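You operate a simulated robot arm through the tools that you are given. There is no shell and no other tool. Be economical: measure what you need, move in short steps, check, and stop when the job is done.

The job below is to be done with a simulated robot arm. You get a single attempt, and the scene is never put back.

TASK
Sample the air with the dust counter on the sample tray; set the grade knob by the chart.
Fine: counter back on its base.

The check looks at the end state, three seconds after you hand in, the way a careful person would. Anything else that was tipped, shoved, dropped, spilled or broken makes it a failure.

THE ROBOT
A 7-joint arm with a two-finger parallel gripper on a trunk, on a base that drives. Base frame: it is fixed to the floor where the robot stands at the start and does not move with it; the origin is under the middle of the robot, x ahead of it, y to its left, z up. Readings come in m, degrees, newtons and seconds.
With the tool pointing down near the work surface it reaches from about 0.2 to 0.74 m from the robot's upright axis, wherever it stands. Its first joint turns from -166.0 to 166.0 degrees. Places, roughly: air conditioner switch [0.9, -0.4, 1.1]; grade knob [1, -0.9, 1.1]; heat knob [0.9, -0.6, 1.1]; mode knob [0.9, -0.5, 1.1]; start key [0.8, -0.2, 1.1]; top of the dust counter base [0.8, -0.2, 0.9]; top of the sample tray [0.8, -0.6, 0.9]; vane switch [0.9, -0.7, 1.1]. Payload 1.57 kg.
The tool frame sits at the grasp point between the pads (the TCP): z along the fingers, y along the line on which they close. The tips reach 0.03 m beyond it. The gripper opens to 0.11 m. The fingers are 0.024 m wide and 0.012 m thick; the gripper's body (0.048 by 0.112 m) begins 0.078 m behind the TCP.
Orientation is that of the tool frame in the base frame, as a unit quaternion [x, y, z, w]. With the fingers straight down and closing along the base's y, the tool's x points along the base's -x, its y along +y and its z along -z.

THE INTERFACE
- The arm moves only by the tool apply_moves. Its arguments are lists of equal length, an entry for each row: "angular": the turn, a rotation vector about the base's x, y, z in degrees, a list of three; "slide": the shift along the base's x, y, z in m, a list of three; "gripper": the closure, from 0 (fully open) to 1 (shut). In form: {"angular": [[rx, ry, rz], ...], "slide": [[tx, ty, tz], ...], "gripper": [gripper, ...]}. A call has 1 to 8 rows; each row shifts and turns the commanded pose from where the row before left it. A row lasts 0.2 s, in which the tool goes at most 0.05 m and 8.6 degrees; a call with a longer step from one row to the next is refused whole, and so is a gripper value outside its range. Where a pose cannot be reached the arm comes as near as it can. A force on the tool above 40 N (or 10 N above the force at the start of the call, whichever is more), or a blocked arm, ends the call early, and 0.2 s more pass. The fingers move at their own pace (about 0.045 m/s each) and stop on an object; they squeeze with about 43 N. The grip force told is the motor's: it shows also when the fingers shut on nothing. Time passes only in rows, and 0.2 s behind the last, so rows that do not move let the fingers close. The reply holds the time, the measured pose of the TCP, the force on the tool along the base axes, the opening and the grip force, in the units named above and with some noise, with the torque about the TCP (base axes, N m) and any sound that the robot's microphone picked up, and new pictures: "pictures" is both (left out), scene, wrist or none.
- Cameras (640 x 400 px; columns grow to the right, rows downward): "scene" is now at [0.013, 0.1003, 1.6076]; the picture's right is [-0.58, -0.81, 0.00], its down [-0.38, 0.27, -0.89] and it looks along [0.72, -0.51, -0.46] (base axes); focal length 255 px, centre (320, 200). "wrist" rides on the gripper at [0.07, 0.016, -0.141] in the tool frame; the picture's right is [-0.23, 0.97, 0.00], its down [-0.86, -0.20, -0.48] and it looks along [-0.47, -0.11, 0.88] (tool axes); focal length 222 px, centre (320, 200). There is no depth. A picture from a camera that has moved, and an enlarged one, comes with that camera's place and axes in the base frame and with its lens.
- lift_body(by): slides the trunk up (or, below 0, down) by that many m; the arm and the scene camera ride with it, the base frame stays. It gives what a move gives, with no picture.
- roll_base(legs): drives the robot by 1 to 6 legs, each [ahead, turn to the left] in m and degrees, along the robot's own axes; the way and the turn of a leg run together, so that a leg with both is an arc; at most 1.5 m and 180 degrees a leg. The arm and the cameras ride along, it lands a little off, and it stops where it bumps. It gives what a move gives, and a new picture of the scene camera.
- aim_head(pan, tilt): turns the head with the scene camera to pan (to the left, within 155 degrees either way) and tilt (down, from -29 to 69), counted from straight ahead of the robot. It gives what a move gives, and a new picture of the scene camera.
- zoom(camera, box): a new picture of the part [left, top, right, bottom] of that camera's present view, enlarged. It takes no simulated time.
- close_job(): hands the job in; it is judged then, once.

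Go step by step. Nothing tells you exact positions but the pictures and the camera data: compare them with the known pose of the tool, close in by small moves and look again before you grip or let go. The budget is 120 turns and 260 pictures, counting those below and the enlarged ones. Unless the task says otherwise, let go and move clear before handing in, and close with one line.

The tools are called by a JSON object that holds its "api" and its "payload". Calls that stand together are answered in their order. apply_moves: Moves the arm, as the interface text tells. Its arguments: {"type":"object","properties":{"angular":{"type":"array"},"slide":{"type":"array"},"gripper":{"type":"array"},"pictures":{"type":"string","enum":["both","scene","wrist","none"]}},"required":["angular","slide","gripper"]} The other tools are called the same way: lift_body (by) slides the trunk up or down; roll_base (legs) drives the base; aim_head (pan, tilt) turns the head that bears the scene camera; zoom (camera, box) takes an enlarged picture of a part of a camera's view; close_job () hands the job in.

At the start:

```text
time: 0.0
ee_pos: [0.4027, -0.0966, 1.3639]
tool_rot: [0.001, 1.0, -0.003, 0.015]
force: [123.2, -30.8, -200.8]
moment: [-0.42, 1.36, -0.46]
grip_width: 0.1102
grip_force: 0.1
trunk travel left (down, up): [-0.513, 0.077]
robot x, y, heading: [0.0, -0.0023, -0.1]
head pan, tilt: [-35.5, 27.7]
```

scene: 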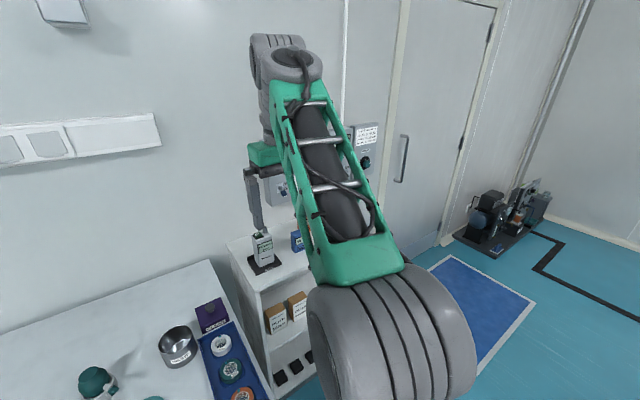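
wrist: 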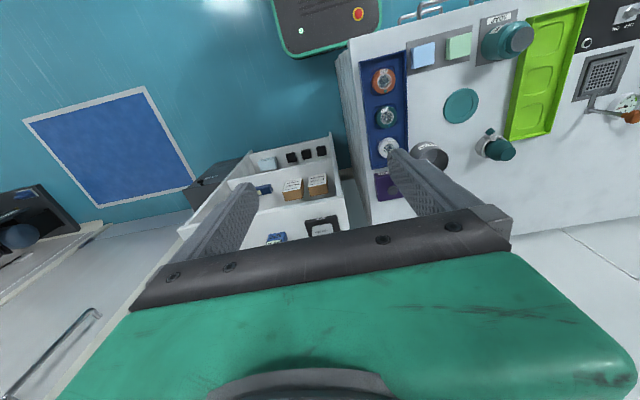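

The arm hides part of the view; the dust counter seems to stand on a black base on a white shelf. I'll take a closer look first.

{"api": "zoom", "payload": {"camera": "scene", "box": [220, 200, 320, 280]}}

{"api": "zoom", "payload": {"camera": "scene", "box": [320, 100, 420, 200]}}

{"api": "zoom", "payload": {"camera": "wrist", "box": [180, 130, 380, 250]}}

```text
5.00 times, centred on (270, 240) of scene
camera zoom: at [0.013, 0.1003, 1.6076], right [-0.58, -0.81, 0.0], down [-0.38, 0.27, -0.89], along [0.72, -0.51, -0.46], focal length 1276 px, centre (570, 0)
```

zoom: 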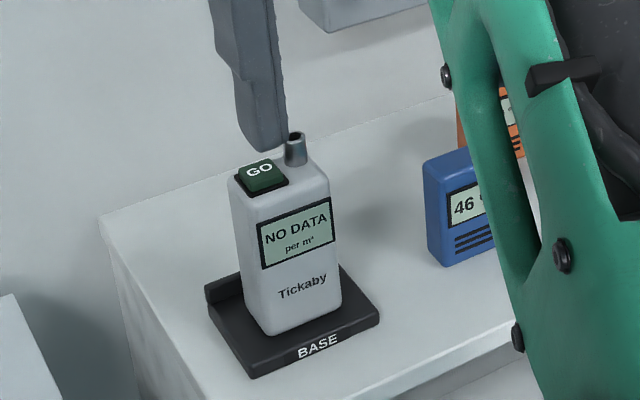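

```text
4.00 times, centred on (370, 150) of scene
camera zoom: at [0.013, 0.1003, 1.6076], right [-0.58, -0.81, 0.0], down [-0.38, 0.27, -0.89], along [0.72, -0.51, -0.46], focal length 1020 px, centre (120, 400)
```

zoom: 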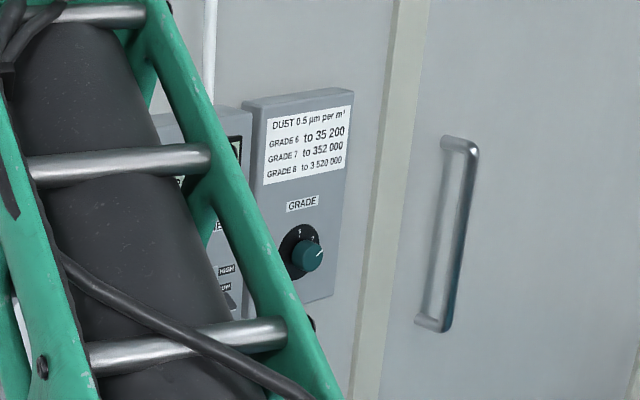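

```text
3.20 times, centred on (280, 190) of wrist
camera zoom: at [0.3291, -0.0801, 1.5044], right [0.23, 0.97, 0.0], down [0.84, -0.2, 0.5], along [0.49, -0.12, -0.86], focal length 711 px, centre (448, 232)
```

zoom: 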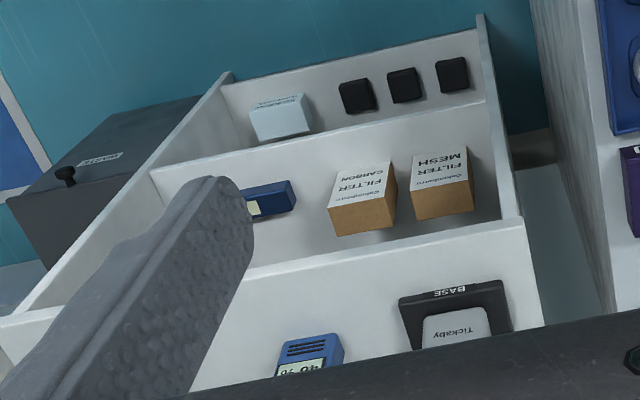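

The counter stands on its base on the shelf top; the wall panels are half hidden. I'll look around with the head before driving to the right, in front of the shelf.

{"api": "aim_head", "payload": {"pan": -60, "tilt": 45}}

{"api": "aim_head", "payload": {"pan": 0, "tilt": 69}}

```text
time: 0.9
ee_pos: [0.4048, -0.0974, 1.3657]
tool_rot: [0.001, 1.0, -0.005, 0.018]
force: [43.1, -11.4, -67.7]
moment: [-0.36, 0.13, -0.22]
grip_width: 0.1104
grip_force: 0.1
trunk travel left (down, up): [-0.513, 0.077]
robot x, y, heading: [0.0016, -0.0004, 0.1]
head pan, tilt: [-60.0, 45.0]
camera scene: at [-0.0206, 0.0829, 1.5814], right [-0.87, -0.5, 0.0], down [-0.35, 0.61, -0.71], along [0.35, -0.61, -0.71], focal length 255 px, centre (320, 200)
```

scene: 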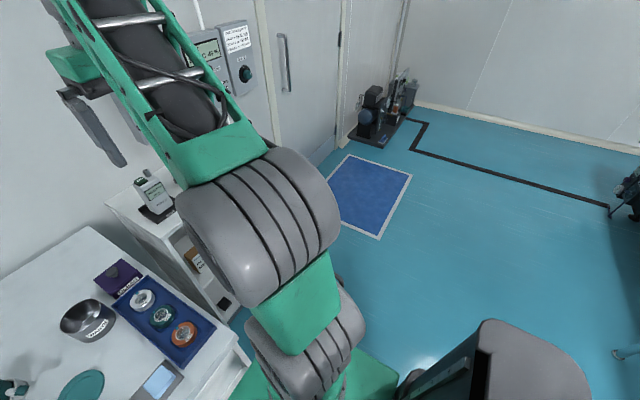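

```text
time: 2.2
ee_pos: [0.4048, -0.0983, 1.3638]
tool_rot: [0.0, 1.0, -0.006, 0.018]
force: [42.1, -10.0, -68.2]
moment: [-0.21, 0.08, -0.16]
grip_width: 0.1099
grip_force: 0.2
trunk travel left (down, up): [-0.513, 0.077]
robot x, y, heading: [-0.0032, 0.0024, 0.2]
head pan, tilt: [0.0, 68.8]
camera scene: at [-0.0054, 0.1533, 1.5525], right [0.0, -1.0, 0.0], down [-0.93, 0.0, -0.36], along [0.36, 0.0, -0.93], focal length 255 px, centre (320, 200)
```

scene: 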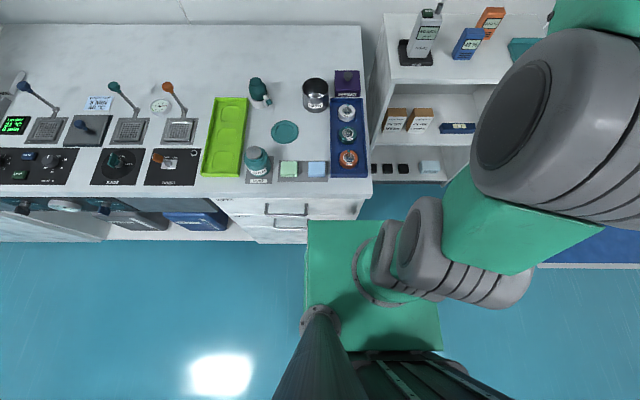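

The base's front is close to the table, so I'll back off first, then swing right to stand in front of the shelf.

{"api": "roll_base", "payload": {"legs": [[-0.15, 0], [0, -60], [0.5, 0], [0, 60]]}}

{"api": "aim_head", "payload": {"pan": 0, "tilt": 35}}

```text
time: 11.3
ee_pos: [0.5073, -0.5283, 1.3648]
tool_rot: [0.002, 1.0, -0.005, 0.018]
force: [42.8, -11.4, -68.6]
moment: [-0.13, 0.1, -0.1]
grip_width: 0.1101
grip_force: 0.1
trunk travel left (down, up): [-0.513, 0.077]
robot x, y, heading: [0.1034, -0.4305, -0.2]
head pan, tilt: [0.0, 68.8]
camera scene: at [0.0986, -0.2752, 1.5525], right [0.0, -1.0, 0.0], down [-0.93, 0.0, -0.36], along [0.36, 0.0, -0.93], focal length 255 px, centre (320, 200)
```

scene: 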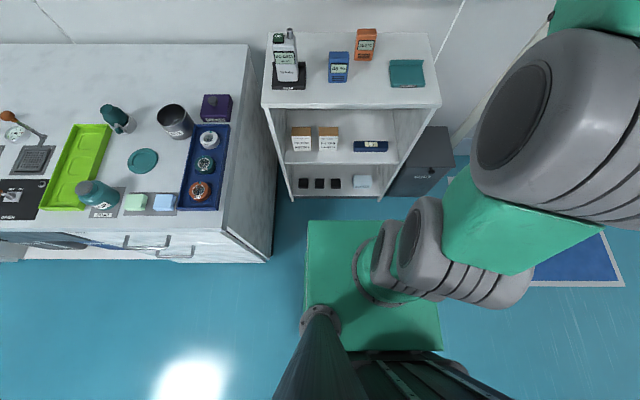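

```text
time: 12.3
ee_pos: [0.5094, -0.5276, 1.3652]
tool_rot: [0.003, 1.0, -0.006, 0.019]
force: [25.1, -6.2, -39.1]
moment: [-0.19, 0.08, -0.14]
grip_width: 0.1102
grip_force: 0.0
trunk travel left (down, up): [-0.513, 0.077]
robot x, y, heading: [0.104, -0.4282, -0.3]
head pan, tilt: [0.0, 35.0]
camera scene: at [0.1307, -0.2755, 1.5961], right [0.0, -1.0, 0.0], down [-0.57, 0.0, -0.82], along [0.82, 0.0, -0.57], focal length 255 px, centre (320, 200)
```

scene: 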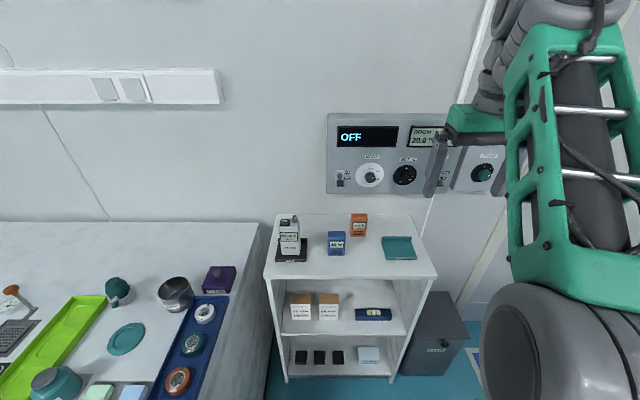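

Good view now: counter at left of the shelf, teal tray at the right, panels on the wall. Zooming for details.

{"api": "zoom", "payload": {"camera": "scene", "box": [260, 190, 440, 290]}}

{"api": "zoom", "payload": {"camera": "scene", "box": [320, 100, 520, 220]}}

```text
3.56 times, centred on (350, 240) of scene
camera zoom: at [0.1307, -0.2755, 1.5961], right [0.0, -1.0, 0.0], down [-0.57, 0.0, -0.82], along [0.82, 0.0, -0.57], focal length 907 px, centre (213, 58)
```

zoom: 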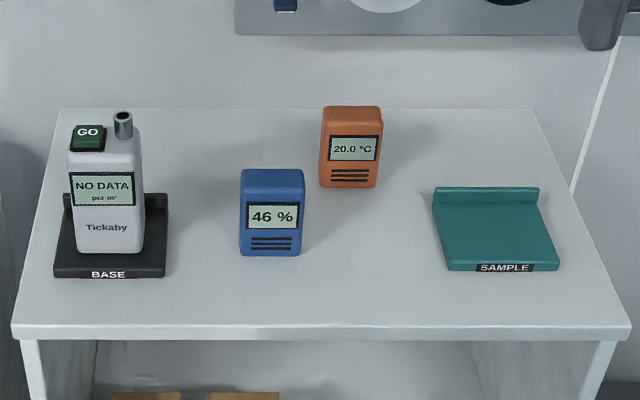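

```text
3.20 times, centred on (420, 160) of scene
camera zoom: at [0.1307, -0.2755, 1.5961], right [0.0, -1.0, 0.0], down [-0.57, 0.0, -0.82], along [0.82, 0.0, -0.57], focal length 816 px, centre (0, 328)
```

zoom: 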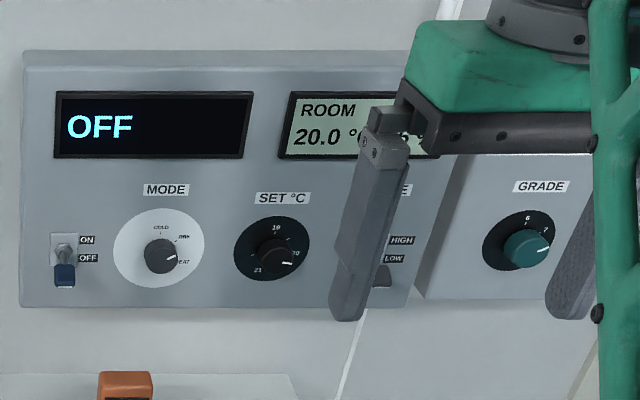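

The counter's screen faces the robot, base about y −0.16 and tray about y −0.55. I'll move a bit nearer, then use the wrist camera over the counter.

{"api": "roll_base", "payload": {"legs": [[0.13, 0]]}}

{"api": "apply_moves", "payload": {"angular": [[0, 0, 0], [0, 0, 0], [0, 0, 0], [0, 0, 0], [0, 0, 0], [0, 0, 0]], "slide": [[0, 0.05, 0], [0, 0.05, 0], [0, 0.05, 0], [0, 0.05, 0], [0, 0.05, 0], [0, 0.05, 0]], "gripper": [0, 0, 0, 0, 0, 0]}}

```text
time: 13.6
ee_pos: [0.6384, -0.5292, 1.3638]
tool_rot: [0.004, 1.0, -0.006, 0.018]
force: [24.8, -6.8, -39.4]
moment: [-0.11, 0.08, -0.08]
grip_width: 0.1101
grip_force: 0.2
trunk travel left (down, up): [-0.513, 0.077]
robot x, y, heading: [0.2314, -0.4273, -0.5]
head pan, tilt: [0.0, 35.0]
camera scene: at [0.261, -0.2762, 1.5961], right [-0.01, -1.0, 0.0], down [-0.57, 0.0, -0.82], along [0.82, 0.0, -0.57], focal length 255 px, centre (320, 200)
```

scene: 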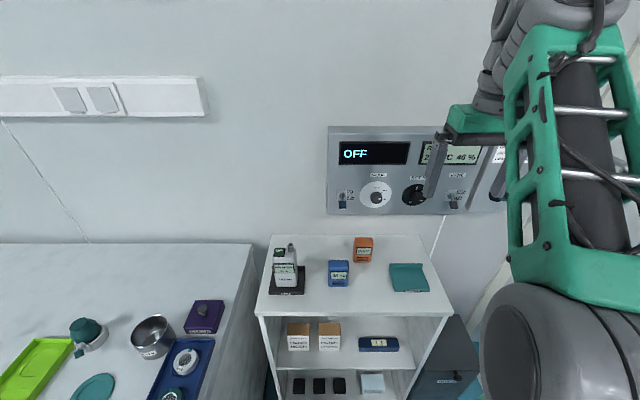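

```text
time: 15.0
ee_pos: [0.6397, -0.2239, 1.3648]
tool_rot: [0.003, 1.0, -0.005, 0.018]
force: [0.1, 0.3, -0.1]
moment: [-0.04, 0.01, -0.01]
grip_width: 0.1099
grip_force: 0.1
trunk travel left (down, up): [-0.513, 0.077]
robot x, y, heading: [0.2312, -0.4285, -0.2]
head pan, tilt: [0.0, 35.0]
camera scene: at [0.2603, -0.2751, 1.596], right [-0.01, -1.0, 0.0], down [-0.57, 0.0, -0.82], along [0.82, 0.0, -0.57], focal length 255 px, centre (320, 200)
camera wrist: at [0.5629, -0.2069, 1.5029], right [0.23, 0.97, 0.0], down [0.84, -0.2, 0.51], along [0.5, -0.12, -0.86], focal length 222 px, centre (320, 200)
```

scene: 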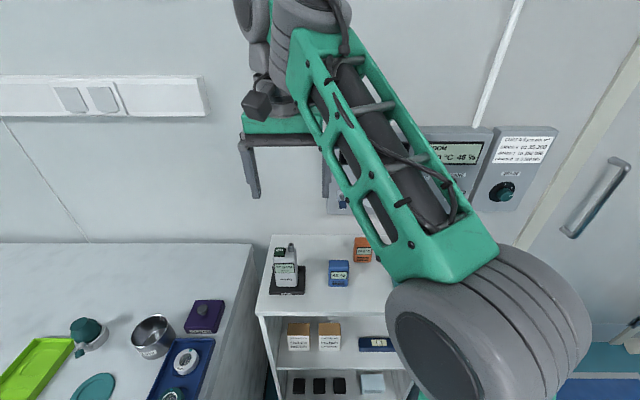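
wrist: 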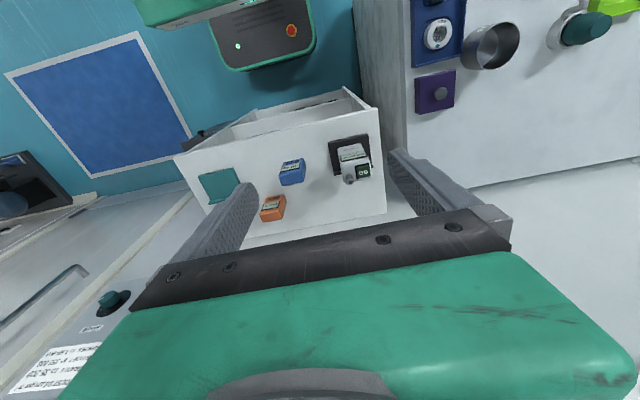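

{"api": "zoom", "payload": {"camera": "wrist", "box": [300, 120, 400, 200]}}

{"api": "zoom", "payload": {"camera": "scene", "box": [250, 230, 350, 310]}}

{"api": "zoom", "payload": {"camera": "scene", "box": [460, 120, 560, 220]}}

```text
5.00 times, centred on (350, 160) of wrist
camera zoom: at [0.5629, -0.2069, 1.5029], right [0.23, 0.97, 0.0], down [0.84, -0.2, 0.51], along [0.5, -0.12, -0.86], focal length 1111 px, centre (170, 400)
```

zoom: 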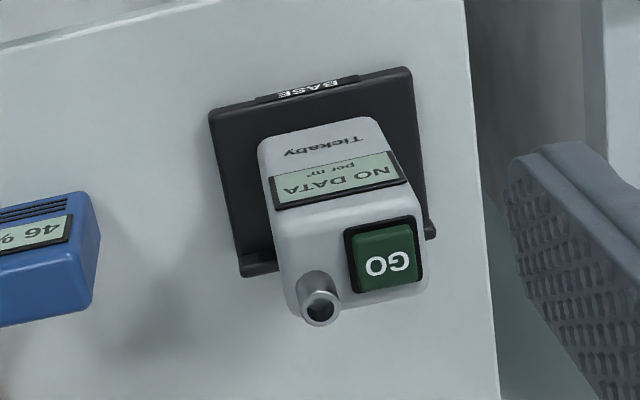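

```text
5.00 times, centred on (300, 270) of scene
camera zoom: at [0.2603, -0.2751, 1.596], right [-0.01, -1.0, 0.0], down [-0.57, 0.0, -0.82], along [0.82, 0.0, -0.57], focal length 1276 px, centre (420, -150)
```

zoom: 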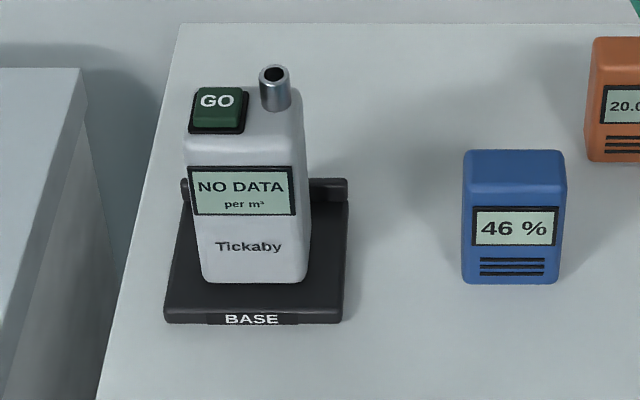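

```text
4.00 times, centred on (510, 170) of scene
camera zoom: at [0.2603, -0.2751, 1.596], right [-0.01, -1.0, 0.0], down [-0.57, 0.0, -0.82], along [0.82, 0.0, -0.57], focal length 1020 px, centre (-440, 320)
```

zoom: 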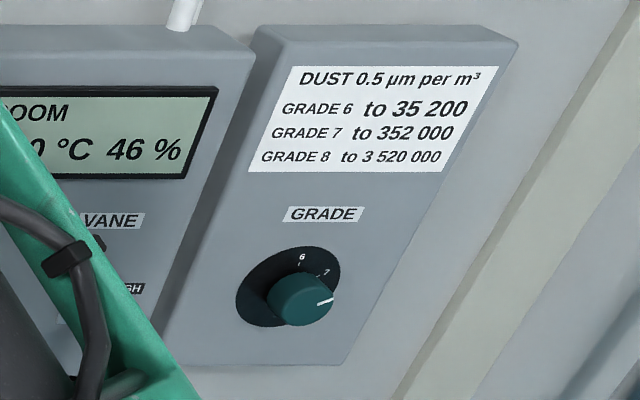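

Triangulation: GO key near (0.756, −0.165, 1.085), counter body about (0.765, −0.175), base surface near z 0.92. I move the tool over it and look.

{"api": "apply_moves", "payload": {"angular": [[0, 2, 0], [0, 0, 0], [0, 0, 0], [0, 0, 0]], "slide": [[0.03, 0.012, -0.03], [0.03, 0.012, -0.035], [0.03, 0.012, -0.035], [0.03, 0.012, -0.035]], "gripper": [0, 0, 0, 0]}}

{"api": "zoom", "payload": {"camera": "scene", "box": [200, 120, 400, 310]}}

```text
time: 16.0
ee_pos: [0.7614, -0.1795, 1.2268]
tool_rot: [0.002, 1.0, -0.005, 0.002]
force: [-0.4, 0.6, 0.4]
moment: [-0.03, 0.01, -0.01]
grip_width: 0.1102
grip_force: 0.1
trunk travel left (down, up): [-0.513, 0.077]
robot x, y, heading: [0.2284, -0.4281, -0.3]
head pan, tilt: [0.0, 35.0]
camera scene: at [0.2609, -0.2755, 1.5961], right [-0.01, -1.0, 0.0], down [-0.57, 0.0, -0.82], along [0.82, -0.01, -0.57], focal length 255 px, centre (320, 200)
camera wrist: at [0.6892, -0.1617, 1.369], right [0.23, 0.97, -0.01], down [0.85, -0.2, 0.48], along [0.47, -0.12, -0.88], focal length 222 px, centre (320, 200)
```

scene: 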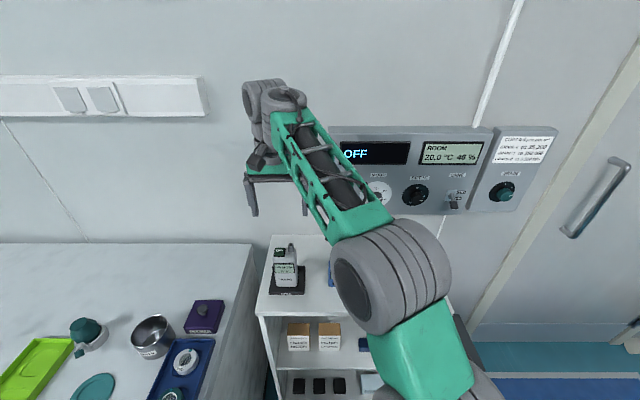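
wrist: 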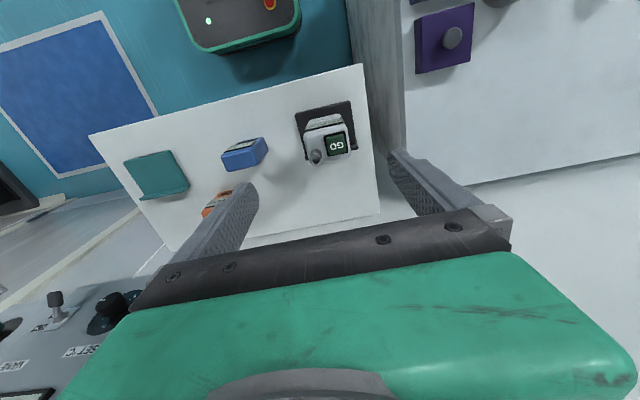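

```text
2.11 times, centred on (300, 215) of scene
camera zoom: at [0.2609, -0.2755, 1.5961], right [-0.01, -1.0, 0.0], down [-0.57, 0.0, -0.82], along [0.82, -0.01, -0.57], focal length 537 px, centre (362, 168)
```

zoom: 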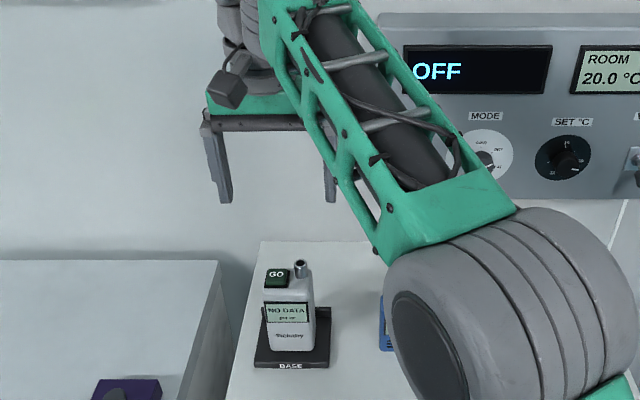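

{"api": "zoom", "payload": {"camera": "wrist", "box": [280, 90, 380, 180]}}

```text
4.44 times, centred on (330, 135) of wrist
camera zoom: at [0.6892, -0.1617, 1.369], right [0.23, 0.97, -0.01], down [0.85, -0.2, 0.48], along [0.47, -0.12, -0.88], focal length 987 px, centre (276, 489)
```

zoom: 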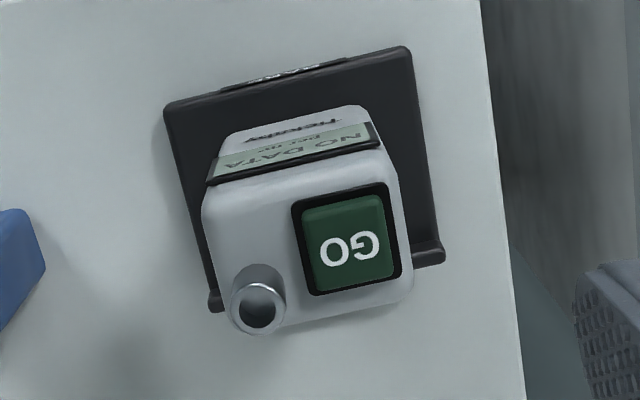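

The body top centre comes out at (0.767, −0.173), top near z 1.07. Descending with open fingers in line.

{"api": "apply_moves", "payload": {"angular": [[0, 0, 0], [0, 0, 0], [0, 0, 0], [0, 0, 0]], "slide": [[0.006, 0.006, -0.045], [0, 0, -0.04], [0, 0, -0.035], [0, 0, -0.025]], "gripper": [0, 0, 0, 0]}}

{"api": "zoom", "payload": {"camera": "scene", "box": [220, 190, 360, 300]}}

```text
time: 17.0
ee_pos: [0.7645, -0.1766, 1.0839]
tool_rot: [0.003, 1.0, -0.005, 0.002]
force: [0.0, 0.1, 0.0]
moment: [-0.02, 0.01, 0.03]
grip_width: 0.11
grip_force: 0.0
trunk travel left (down, up): [-0.513, 0.077]
robot x, y, heading: [0.2297, -0.4285, -0.3]
head pan, tilt: [0.0, 35.0]
camera scene: at [0.2602, -0.2759, 1.5962], right [-0.01, -1.0, 0.0], down [-0.57, 0.0, -0.82], along [0.82, 0.0, -0.57], focal length 255 px, centre (320, 200)
camera wrist: at [0.6944, -0.1583, 1.2259], right [0.23, 0.97, -0.01], down [0.85, -0.2, 0.48], along [0.47, -0.12, -0.88], focal length 222 px, centre (320, 200)
```

scene: 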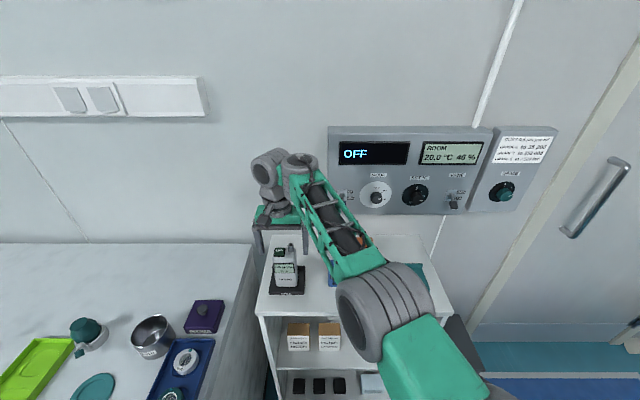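
wrist: 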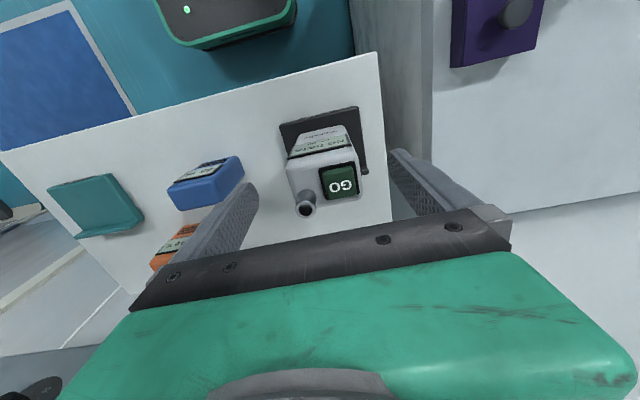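

```text
3.64 times, centred on (290, 245) of scene
camera zoom: at [0.2602, -0.2759, 1.5962], right [-0.01, -1.0, 0.0], down [-0.57, 0.0, -0.82], along [0.82, 0.0, -0.57], focal length 928 px, centre (429, 36)
```

zoom: 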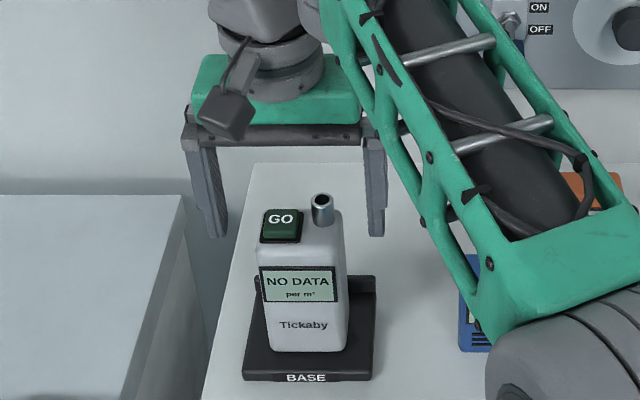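

Aligned within a few millimetres; lowering the last 4 cm and closing.

{"api": "apply_moves", "payload": {"angular": [[0, 0, 0], [0, 0, 0], [0, 0, 0], [0, 0, 0], [0, 0, 0], [0, 0, 0], [0, 0, 0]], "slide": [[-0.001, 0.003, -0.022], [0, 0, -0.02], [0, 0, 0], [0, 0, 0], [0, 0, 0], [0, 0, 0], [0, 0, 0]], "gripper": [0, 0, 0.3, 0.5, 0.7, 0.7, 0.7]}}

{"api": "zoom", "payload": {"camera": "scene", "box": [220, 190, 360, 300]}}

```text
time: 18.6
ee_pos: [0.7624, -0.1734, 1.042]
tool_rot: [0.003, 1.0, -0.005, 0.002]
force: [-0.3, -1.1, 1.1]
moment: [0.06, 0.01, -0.04]
grip_width: 0.0661
grip_force: 33.9
trunk travel left (down, up): [-0.513, 0.077]
robot x, y, heading: [0.2314, -0.4308, -0.2]
head pan, tilt: [0.0, 35.0]
camera scene: at [0.26, -0.2762, 1.5962], right [-0.01, -1.0, 0.0], down [-0.57, 0.0, -0.82], along [0.82, 0.0, -0.57], focal length 255 px, centre (320, 200)
camera wrist: at [0.6924, -0.1557, 1.1839], right [0.23, 0.97, -0.01], down [0.85, -0.2, 0.48], along [0.47, -0.12, -0.88], focal length 222 px, centre (320, 200)
```

scene: 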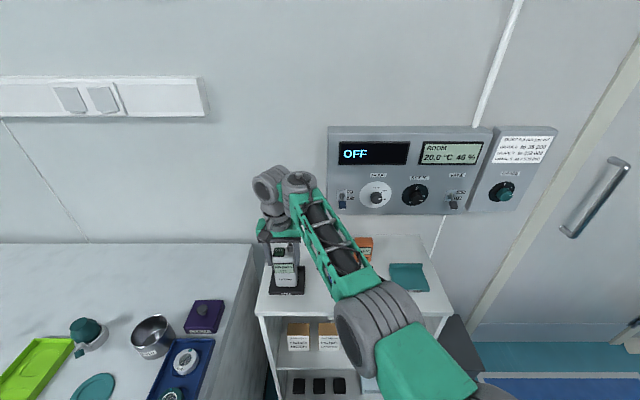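
wrist: 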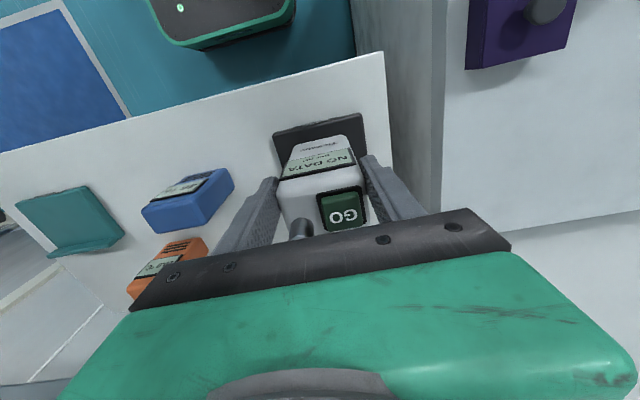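

```text
3.64 times, centred on (290, 245) of scene
camera zoom: at [0.26, -0.2762, 1.5962], right [-0.01, -1.0, 0.0], down [-0.57, 0.0, -0.82], along [0.82, 0.0, -0.57], focal length 928 px, centre (429, 36)
```

zoom: 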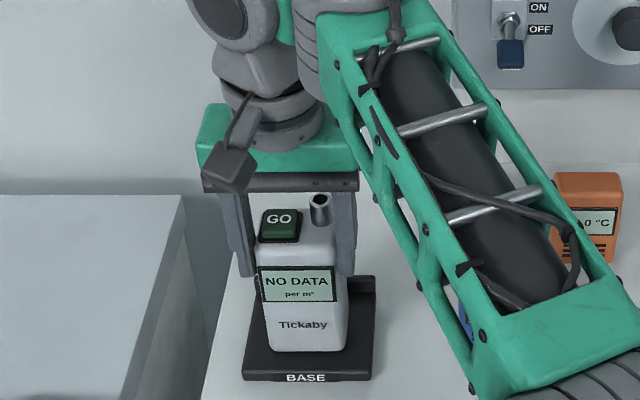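

Gripped (0.066 m wide, 34 N). Lifting straight up and checking.

{"api": "apply_moves", "payload": {"angular": [[0, 0, 0], [0, 0, 0], [0, 0, 0], [0, 0, 0], [0, 0, 0]], "slide": [[0, 0, 0], [0, 0, 0.02], [0, 0, 0.035], [0, 0, 0.04], [0, 0, 0.035]], "gripper": [0.8, 0.8, 0.8, 0.8, 0.8]}}

```text
time: 19.8
ee_pos: [0.7615, -0.1718, 1.1703]
tool_rot: [0.002, 1.0, -0.006, 0.0]
force: [0.0, -0.1, -5.7]
moment: [0.05, 0.05, 0.0]
grip_width: 0.0658
grip_force: 42.9
trunk travel left (down, up): [-0.513, 0.077]
robot x, y, heading: [0.2305, -0.4303, -0.4]
head pan, tilt: [0.0, 35.0]
camera scene: at [0.2603, -0.276, 1.5961], right [-0.01, -1.0, 0.0], down [-0.57, 0.0, -0.82], along [0.82, 0.0, -0.57], focal length 255 px, centre (320, 200)
camera wrist: at [0.6914, -0.1548, 1.3124], right [0.23, 0.97, -0.01], down [0.85, -0.2, 0.48], along [0.46, -0.12, -0.88], focal length 222 px, centre (320, 200)
```

scene: 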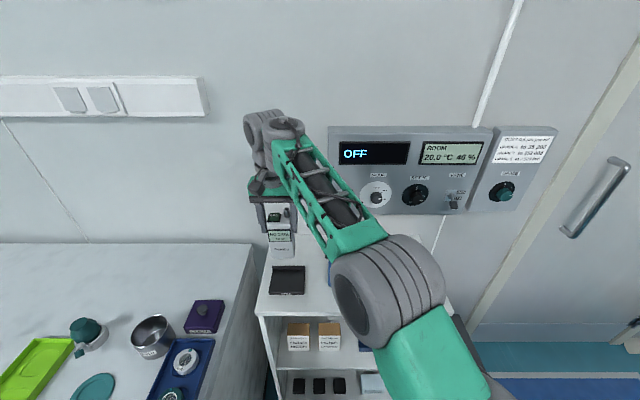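
wrist: 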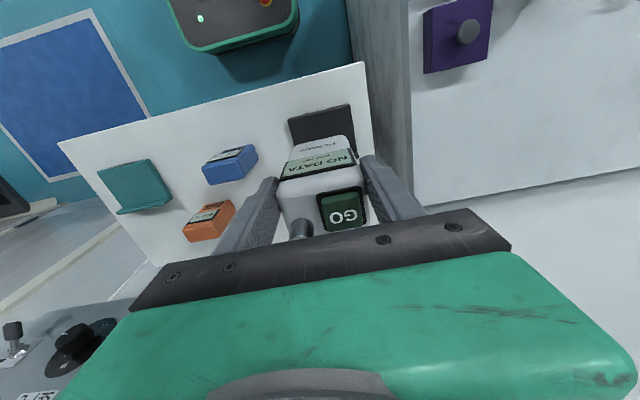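

{"api": "apply_moves", "payload": {"angular": [[0, 0, 0], [0, 0, 0], [0, 0, 0], [0, 0, 0], [0, 0, 0], [0, 0, 0], [0, 0, 0], [0, 0, 0]], "slide": [[-0.045, 0, 0], [-0.035, -0.03, 0], [0, -0.045, 0], [0, -0.045, 0], [0, -0.045, 0], [0, -0.045, 0], [0, -0.045, 0], [0, -0.045, 0]], "gripper": [0.8, 0.8, 0.8, 0.8, 0.8, 0.8, 0.8, 0.8]}}

{"api": "zoom", "payload": {"camera": "scene", "box": [250, 220, 450, 330]}}

```text
time: 21.6
ee_pos: [0.6826, -0.4716, 1.1717]
tool_rot: [0.002, 1.0, -0.006, 0.002]
force: [-0.2, -0.4, -4.8]
moment: [0.0, 0.07, -0.01]
grip_width: 0.0657
grip_force: 43.3
trunk travel left (down, up): [-0.513, 0.077]
robot x, y, heading: [0.2296, -0.4286, -0.7]
head pan, tilt: [0.0, 35.0]
camera scene: at [0.2605, -0.2766, 1.5962], right [-0.01, -1.0, 0.0], down [-0.57, 0.0, -0.82], along [0.82, -0.01, -0.57], focal length 255 px, centre (320, 200)
camera wrist: at [0.6117, -0.4537, 1.3144], right [0.23, 0.97, -0.01], down [0.85, -0.2, 0.48], along [0.47, -0.12, -0.88], focal length 222 px, centre (320, 200)
```

scene: 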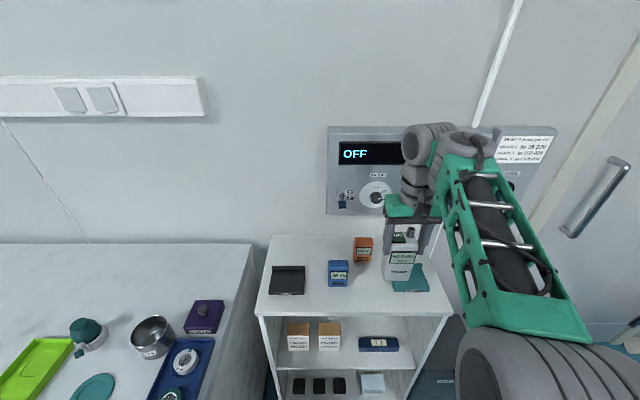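
wrist: 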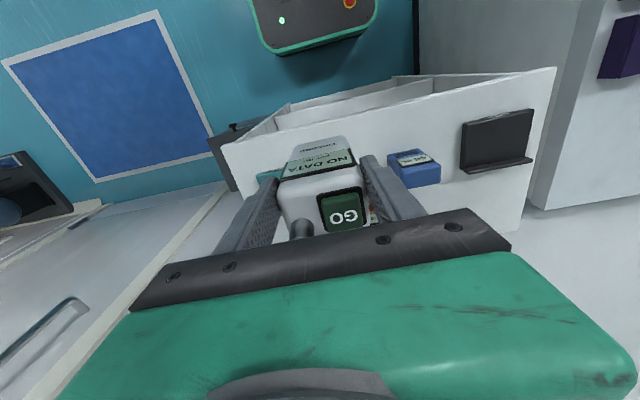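

```text
3.20 times, centred on (350, 275) of scene
camera zoom: at [0.2605, -0.2766, 1.5962], right [-0.01, -1.0, 0.0], down [-0.57, 0.0, -0.82], along [0.82, -0.01, -0.57], focal length 816 px, centre (224, -40)
```

zoom: 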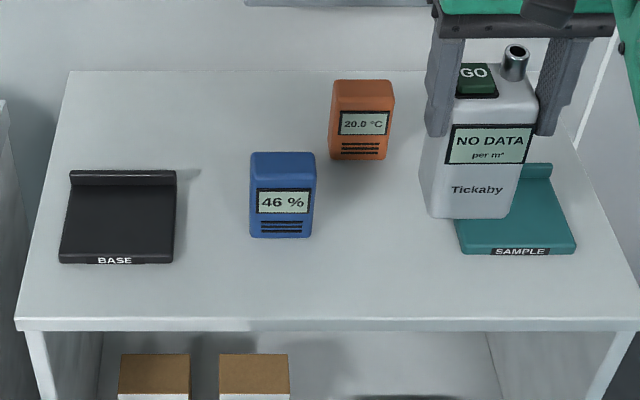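

The tray lies 0.39 m to the right of the base at about the same depth; target TCP about (0.766, −0.564). Moving above it.

{"api": "apply_moves", "payload": {"angular": [[0, 0, 0], [0, 0, 0], [0, 0, 0], [0, 0, 0], [0, 0, 0]], "slide": [[0, -0.046, 0], [0, -0.046, 0], [0.041, 0, 0], [0.041, 0, -0.03], [0, 0, -0.035]], "gripper": [0.8, 0.8, 0.8, 0.8, 0.8]}}

{"api": "zoom", "payload": {"camera": "scene", "box": [350, 190, 470, 310]}}

{"api": "zoom", "payload": {"camera": "wrist", "box": [230, 100, 430, 240]}}

```text
refused: row 4 steps farther than a row can; nothing moved
```

```text
3.33 times, centred on (410, 250) of scene
camera zoom: at [0.2605, -0.2766, 1.5962], right [-0.01, -1.0, 0.0], down [-0.57, 0.0, -0.82], along [0.82, -0.01, -0.57], focal length 850 px, centre (20, 33)
```

zoom: 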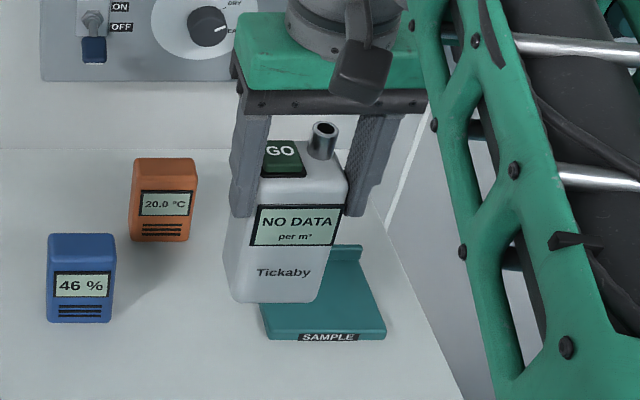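

```text
2.86 times, centred on (330, 170) of wrist
camera zoom: at [0.6117, -0.4537, 1.3144], right [0.23, 0.97, -0.01], down [0.85, -0.2, 0.48], along [0.47, -0.12, -0.88], focal length 635 px, centre (291, 286)
```

zoom: 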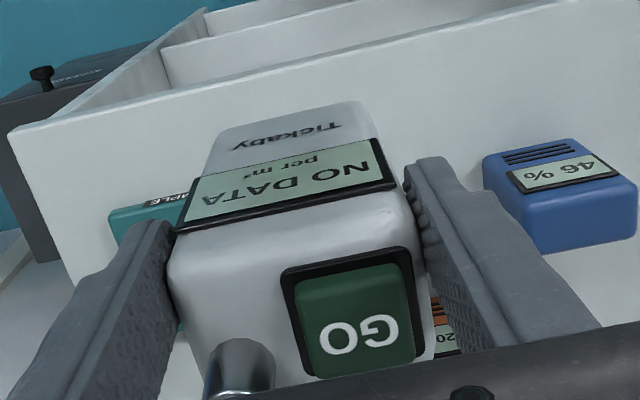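

Refused for one row being slightly too long; I repeat with shorter steps.

{"api": "apply_moves", "payload": {"angular": [[0, 0, 0], [0, 0, 0], [0, 0, 0], [0, 0, 0], [0, 0, 0], [0, 0, 0]], "slide": [[0, -0.046, 0], [0, -0.046, 0], [0.041, 0, 0], [0.041, 0, 0], [0, 0, -0.035], [0, 0, -0.03]], "gripper": [0.8, 0.8, 0.8, 0.8, 0.8, 0.8]}}

{"api": "zoom", "payload": {"camera": "scene", "box": [350, 190, 470, 310]}}

{"api": "zoom", "payload": {"camera": "wrist", "box": [230, 100, 430, 240]}}

```text
time: 23.0
ee_pos: [0.7628, -0.5654, 1.1075]
tool_rot: [0.003, 1.0, -0.004, 0.002]
force: [-0.2, 0.8, -5.0]
moment: [0.02, 0.07, 0.02]
grip_width: 0.0657
grip_force: 42.6
trunk travel left (down, up): [-0.513, 0.077]
robot x, y, heading: [0.2335, -0.4317, -0.1]
head pan, tilt: [0.0, 35.0]
camera scene: at [0.2604, -0.2764, 1.5962], right [-0.01, -1.0, 0.0], down [-0.57, 0.0, -0.82], along [0.82, 0.0, -0.57], focal length 255 px, centre (320, 200)
camera wrist: at [0.6921, -0.547, 1.2491], right [0.23, 0.97, -0.01], down [0.85, -0.2, 0.48], along [0.47, -0.12, -0.88], focal length 222 px, centre (320, 200)
```

scene: 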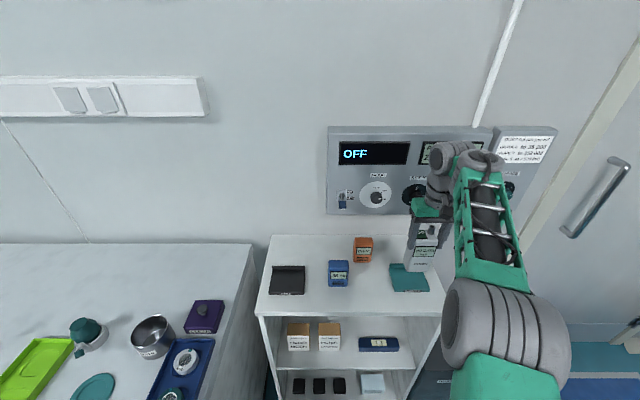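
wrist: 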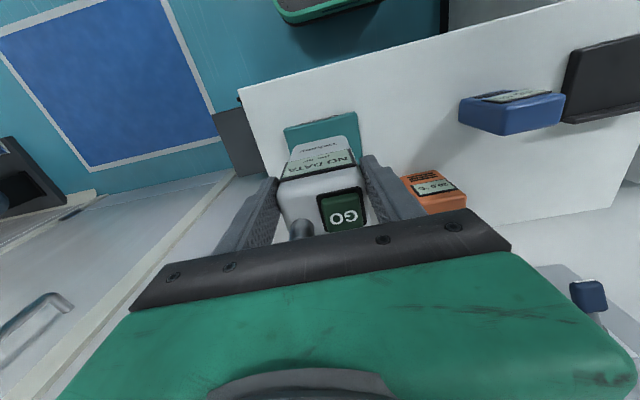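

```text
3.33 times, centred on (410, 250) of scene
camera zoom: at [0.2604, -0.2764, 1.5962], right [-0.01, -1.0, 0.0], down [-0.57, 0.0, -0.82], along [0.82, 0.0, -0.57], focal length 850 px, centre (20, 33)
```

zoom: 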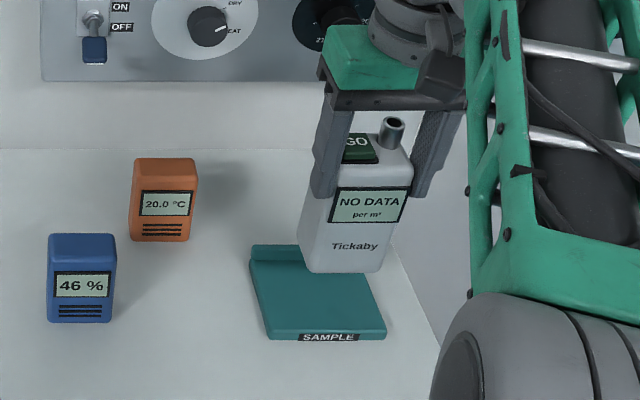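

```text
2.86 times, centred on (330, 170) of wrist
camera zoom: at [0.6921, -0.547, 1.2491], right [0.23, 0.97, -0.01], down [0.85, -0.2, 0.48], along [0.47, -0.12, -0.88], focal length 635 px, centre (291, 286)
```

zoom: 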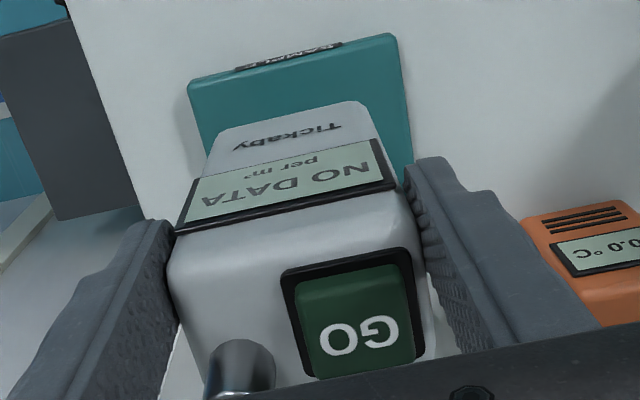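

The tray centre is about (0.77, −0.563); I shift 5 mm ahead and lower nearly to contact.

{"api": "apply_moves", "payload": {"angular": [[0, 0, 0], [0, 0, 0], [0, 0, 0]], "slide": [[0.005, 0.002, -0.02], [0, 0, -0.02], [0, 0, -0.017]], "gripper": [0.8, 0.8, 0.8]}}

{"api": "zoom", "payload": {"camera": "scene", "box": [350, 190, 470, 310]}}

```text
time: 23.8
ee_pos: [0.7691, -0.5615, 1.0499]
tool_rot: [0.002, 1.0, -0.005, 0.0]
force: [0.1, -0.4, -5.5]
moment: [-0.01, 0.04, 0.01]
grip_width: 0.066
grip_force: 43.0
trunk travel left (down, up): [-0.513, 0.077]
robot x, y, heading: [0.2296, -0.4286, 0.0]
head pan, tilt: [0.0, 35.0]
camera scene: at [0.2604, -0.2763, 1.5962], right [-0.01, -1.0, 0.0], down [-0.57, 0.0, -0.82], along [0.82, 0.0, -0.57], focal length 255 px, centre (320, 200)
camera wrist: at [0.6983, -0.544, 1.1923], right [0.23, 0.97, -0.01], down [0.85, -0.2, 0.48], along [0.47, -0.12, -0.88], focal length 222 px, centre (320, 200)
```

scene: 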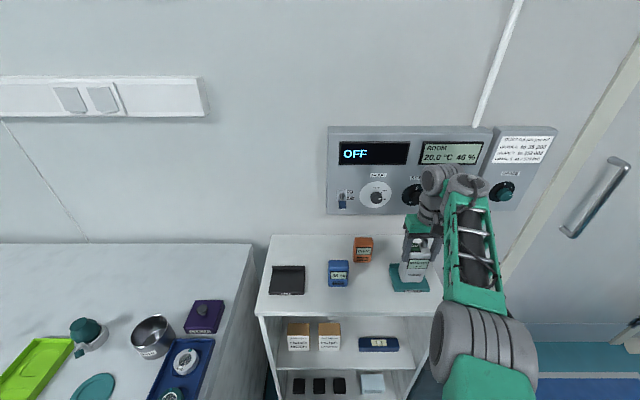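
wrist: 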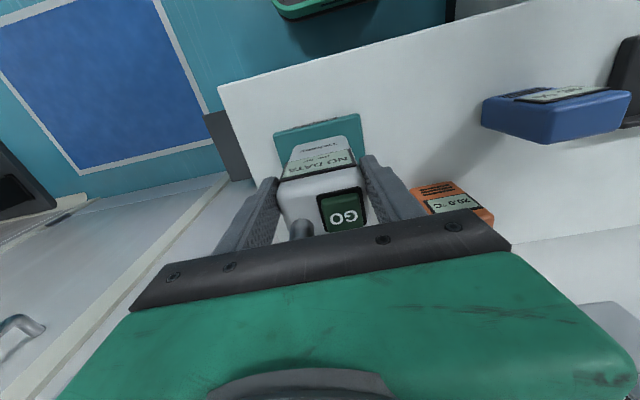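

```text
3.33 times, centred on (410, 250) of scene
camera zoom: at [0.2604, -0.2763, 1.5962], right [-0.01, -1.0, 0.0], down [-0.57, 0.0, -0.82], along [0.82, 0.0, -0.57], focal length 850 px, centre (20, 33)
```

zoom: 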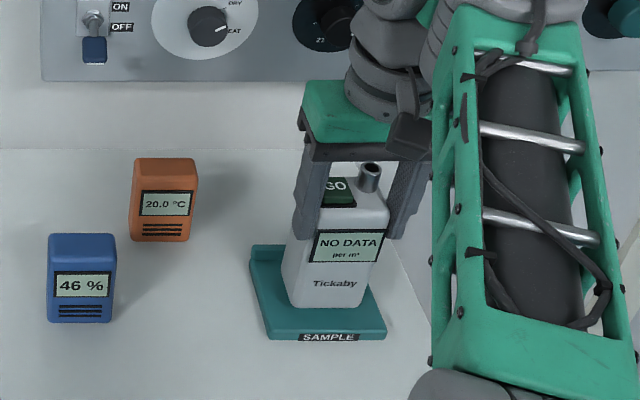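

Well centred over the tray. Lowering to contact by small steps.

{"api": "apply_moves", "payload": {"angular": [[0, 0, 0], [0, 0, 0], [0, 0, 0], [0, 0, 0]], "slide": [[0, 0, -0.003], [0, 0, -0.002], [0, 0, -0.002], [0, 0, 0]], "gripper": [0.8, 0.8, 0.8, 0.8], "pictures": "none"}}

```text
time: 24.8
ee_pos: [0.769, -0.5619, 1.0433]
tool_rot: [0.002, 1.0, -0.005, 0.001]
force: [0.3, 0.3, -4.9]
moment: [0.01, 0.11, 0.0]
grip_width: 0.0659
grip_force: 42.7
trunk travel left (down, up): [-0.513, 0.077]
robot x, y, heading: [0.2303, -0.4276, -0.2]
head pan, tilt: [0.0, 35.0]
```

{"api": "apply_moves", "payload": {"angular": [[0, 0, 0], [0, 0, 0], [0, 0, 0]], "slide": [[0, 0, -0.0015], [0, 0, -0.0015], [0, 0, 0]], "gripper": [0.8, 0.8, 0.8], "pictures": "none"}}

```text
time: 25.6
ee_pos: [0.77, -0.562, 1.0426]
tool_rot: [0.003, 1.0, -0.006, 0.003]
force: [-1.8, 2.1, 6.1]
moment: [0.59, 0.33, 0.02]
grip_width: 0.0659
grip_force: 43.3
trunk travel left (down, up): [-0.513, 0.077]
robot x, y, heading: [0.2325, -0.4263, -0.3]
head pan, tilt: [0.0, 35.0]
```

Contact at TCP z 1.0425. Opening and rising clear.

{"api": "apply_moves", "payload": {"angular": [[0, 0, 0], [0, 0, 0], [0, 0, 0], [0, 0, 0], [0, 0, 0], [0, 0, 0], [0, 0, 0], [0, 0, 0]], "slide": [[0, 0, 0], [0, 0, 0], [0, 0, 0], [0, 0, 0], [0, 0, 0.03], [0, 0, 0.035], [0, 0, 0.035], [0, 0, 0.02]], "gripper": [0.3, 0.1, 0, 0, 0, 0, 0, 0]}}

{"api": "zoom", "payload": {"camera": "scene", "box": [350, 190, 470, 310]}}

{"api": "zoom", "payload": {"camera": "wrist", "box": [230, 80, 430, 220]}}

```text
time: 27.4
ee_pos: [0.7687, -0.5629, 1.161]
tool_rot: [0.002, 1.0, -0.005, 0.0]
force: [0.6, -0.1, -0.2]
moment: [-0.02, 0.04, -0.02]
grip_width: 0.11
grip_force: 0.1
trunk travel left (down, up): [-0.513, 0.077]
robot x, y, heading: [0.2325, -0.4247, -0.5]
head pan, tilt: [0.0, 35.0]
camera scene: at [0.2599, -0.2762, 1.5961], right [-0.01, -1.0, 0.0], down [-0.57, 0.0, -0.82], along [0.82, 0.0, -0.57], focal length 255 px, centre (320, 200)
camera wrist: at [0.698, -0.5443, 1.302], right [0.23, 0.97, -0.01], down [0.85, -0.2, 0.48], along [0.47, -0.12, -0.88], focal length 222 px, centre (320, 200)
```

scene: 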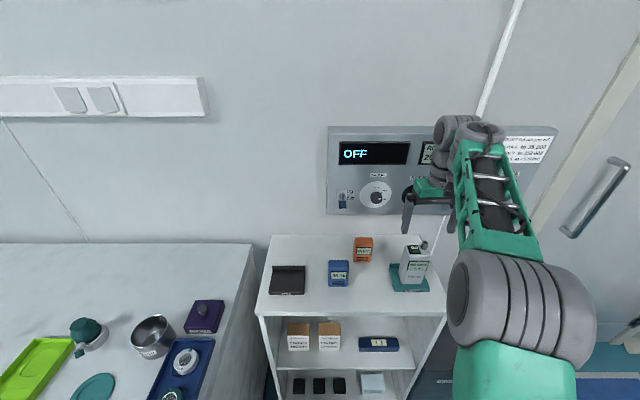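
wrist: 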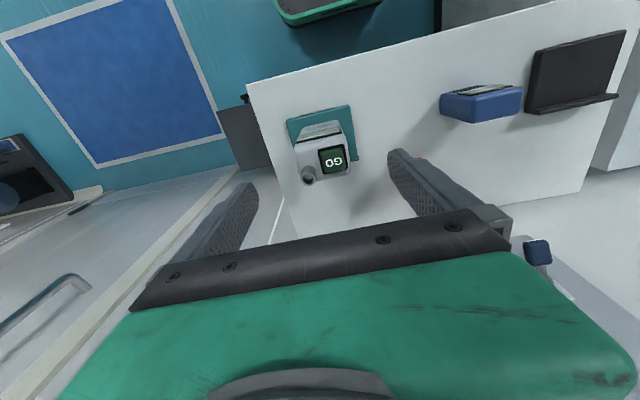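

```text
3.33 times, centred on (410, 250) of scene
camera zoom: at [0.2599, -0.2762, 1.5961], right [-0.01, -1.0, 0.0], down [-0.57, 0.0, -0.82], along [0.82, 0.0, -0.57], focal length 850 px, centre (20, 33)
```

zoom: 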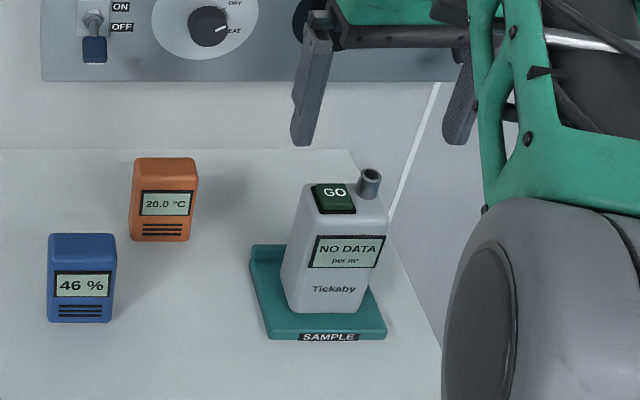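

```text
2.86 times, centred on (330, 150) of wrist
camera zoom: at [0.698, -0.5443, 1.302], right [0.23, 0.97, -0.01], down [0.85, -0.2, 0.48], along [0.47, -0.12, -0.88], focal length 635 px, centre (291, 343)
```

zoom: 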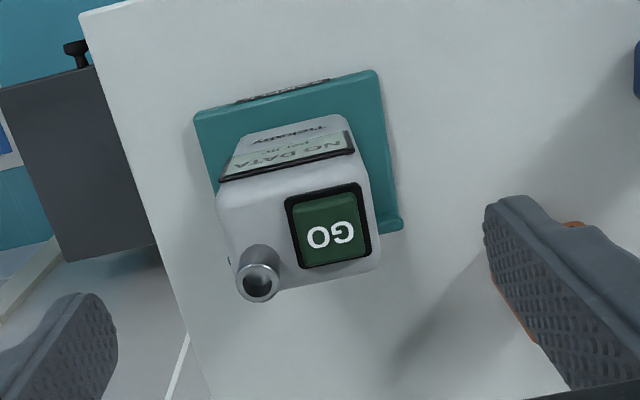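

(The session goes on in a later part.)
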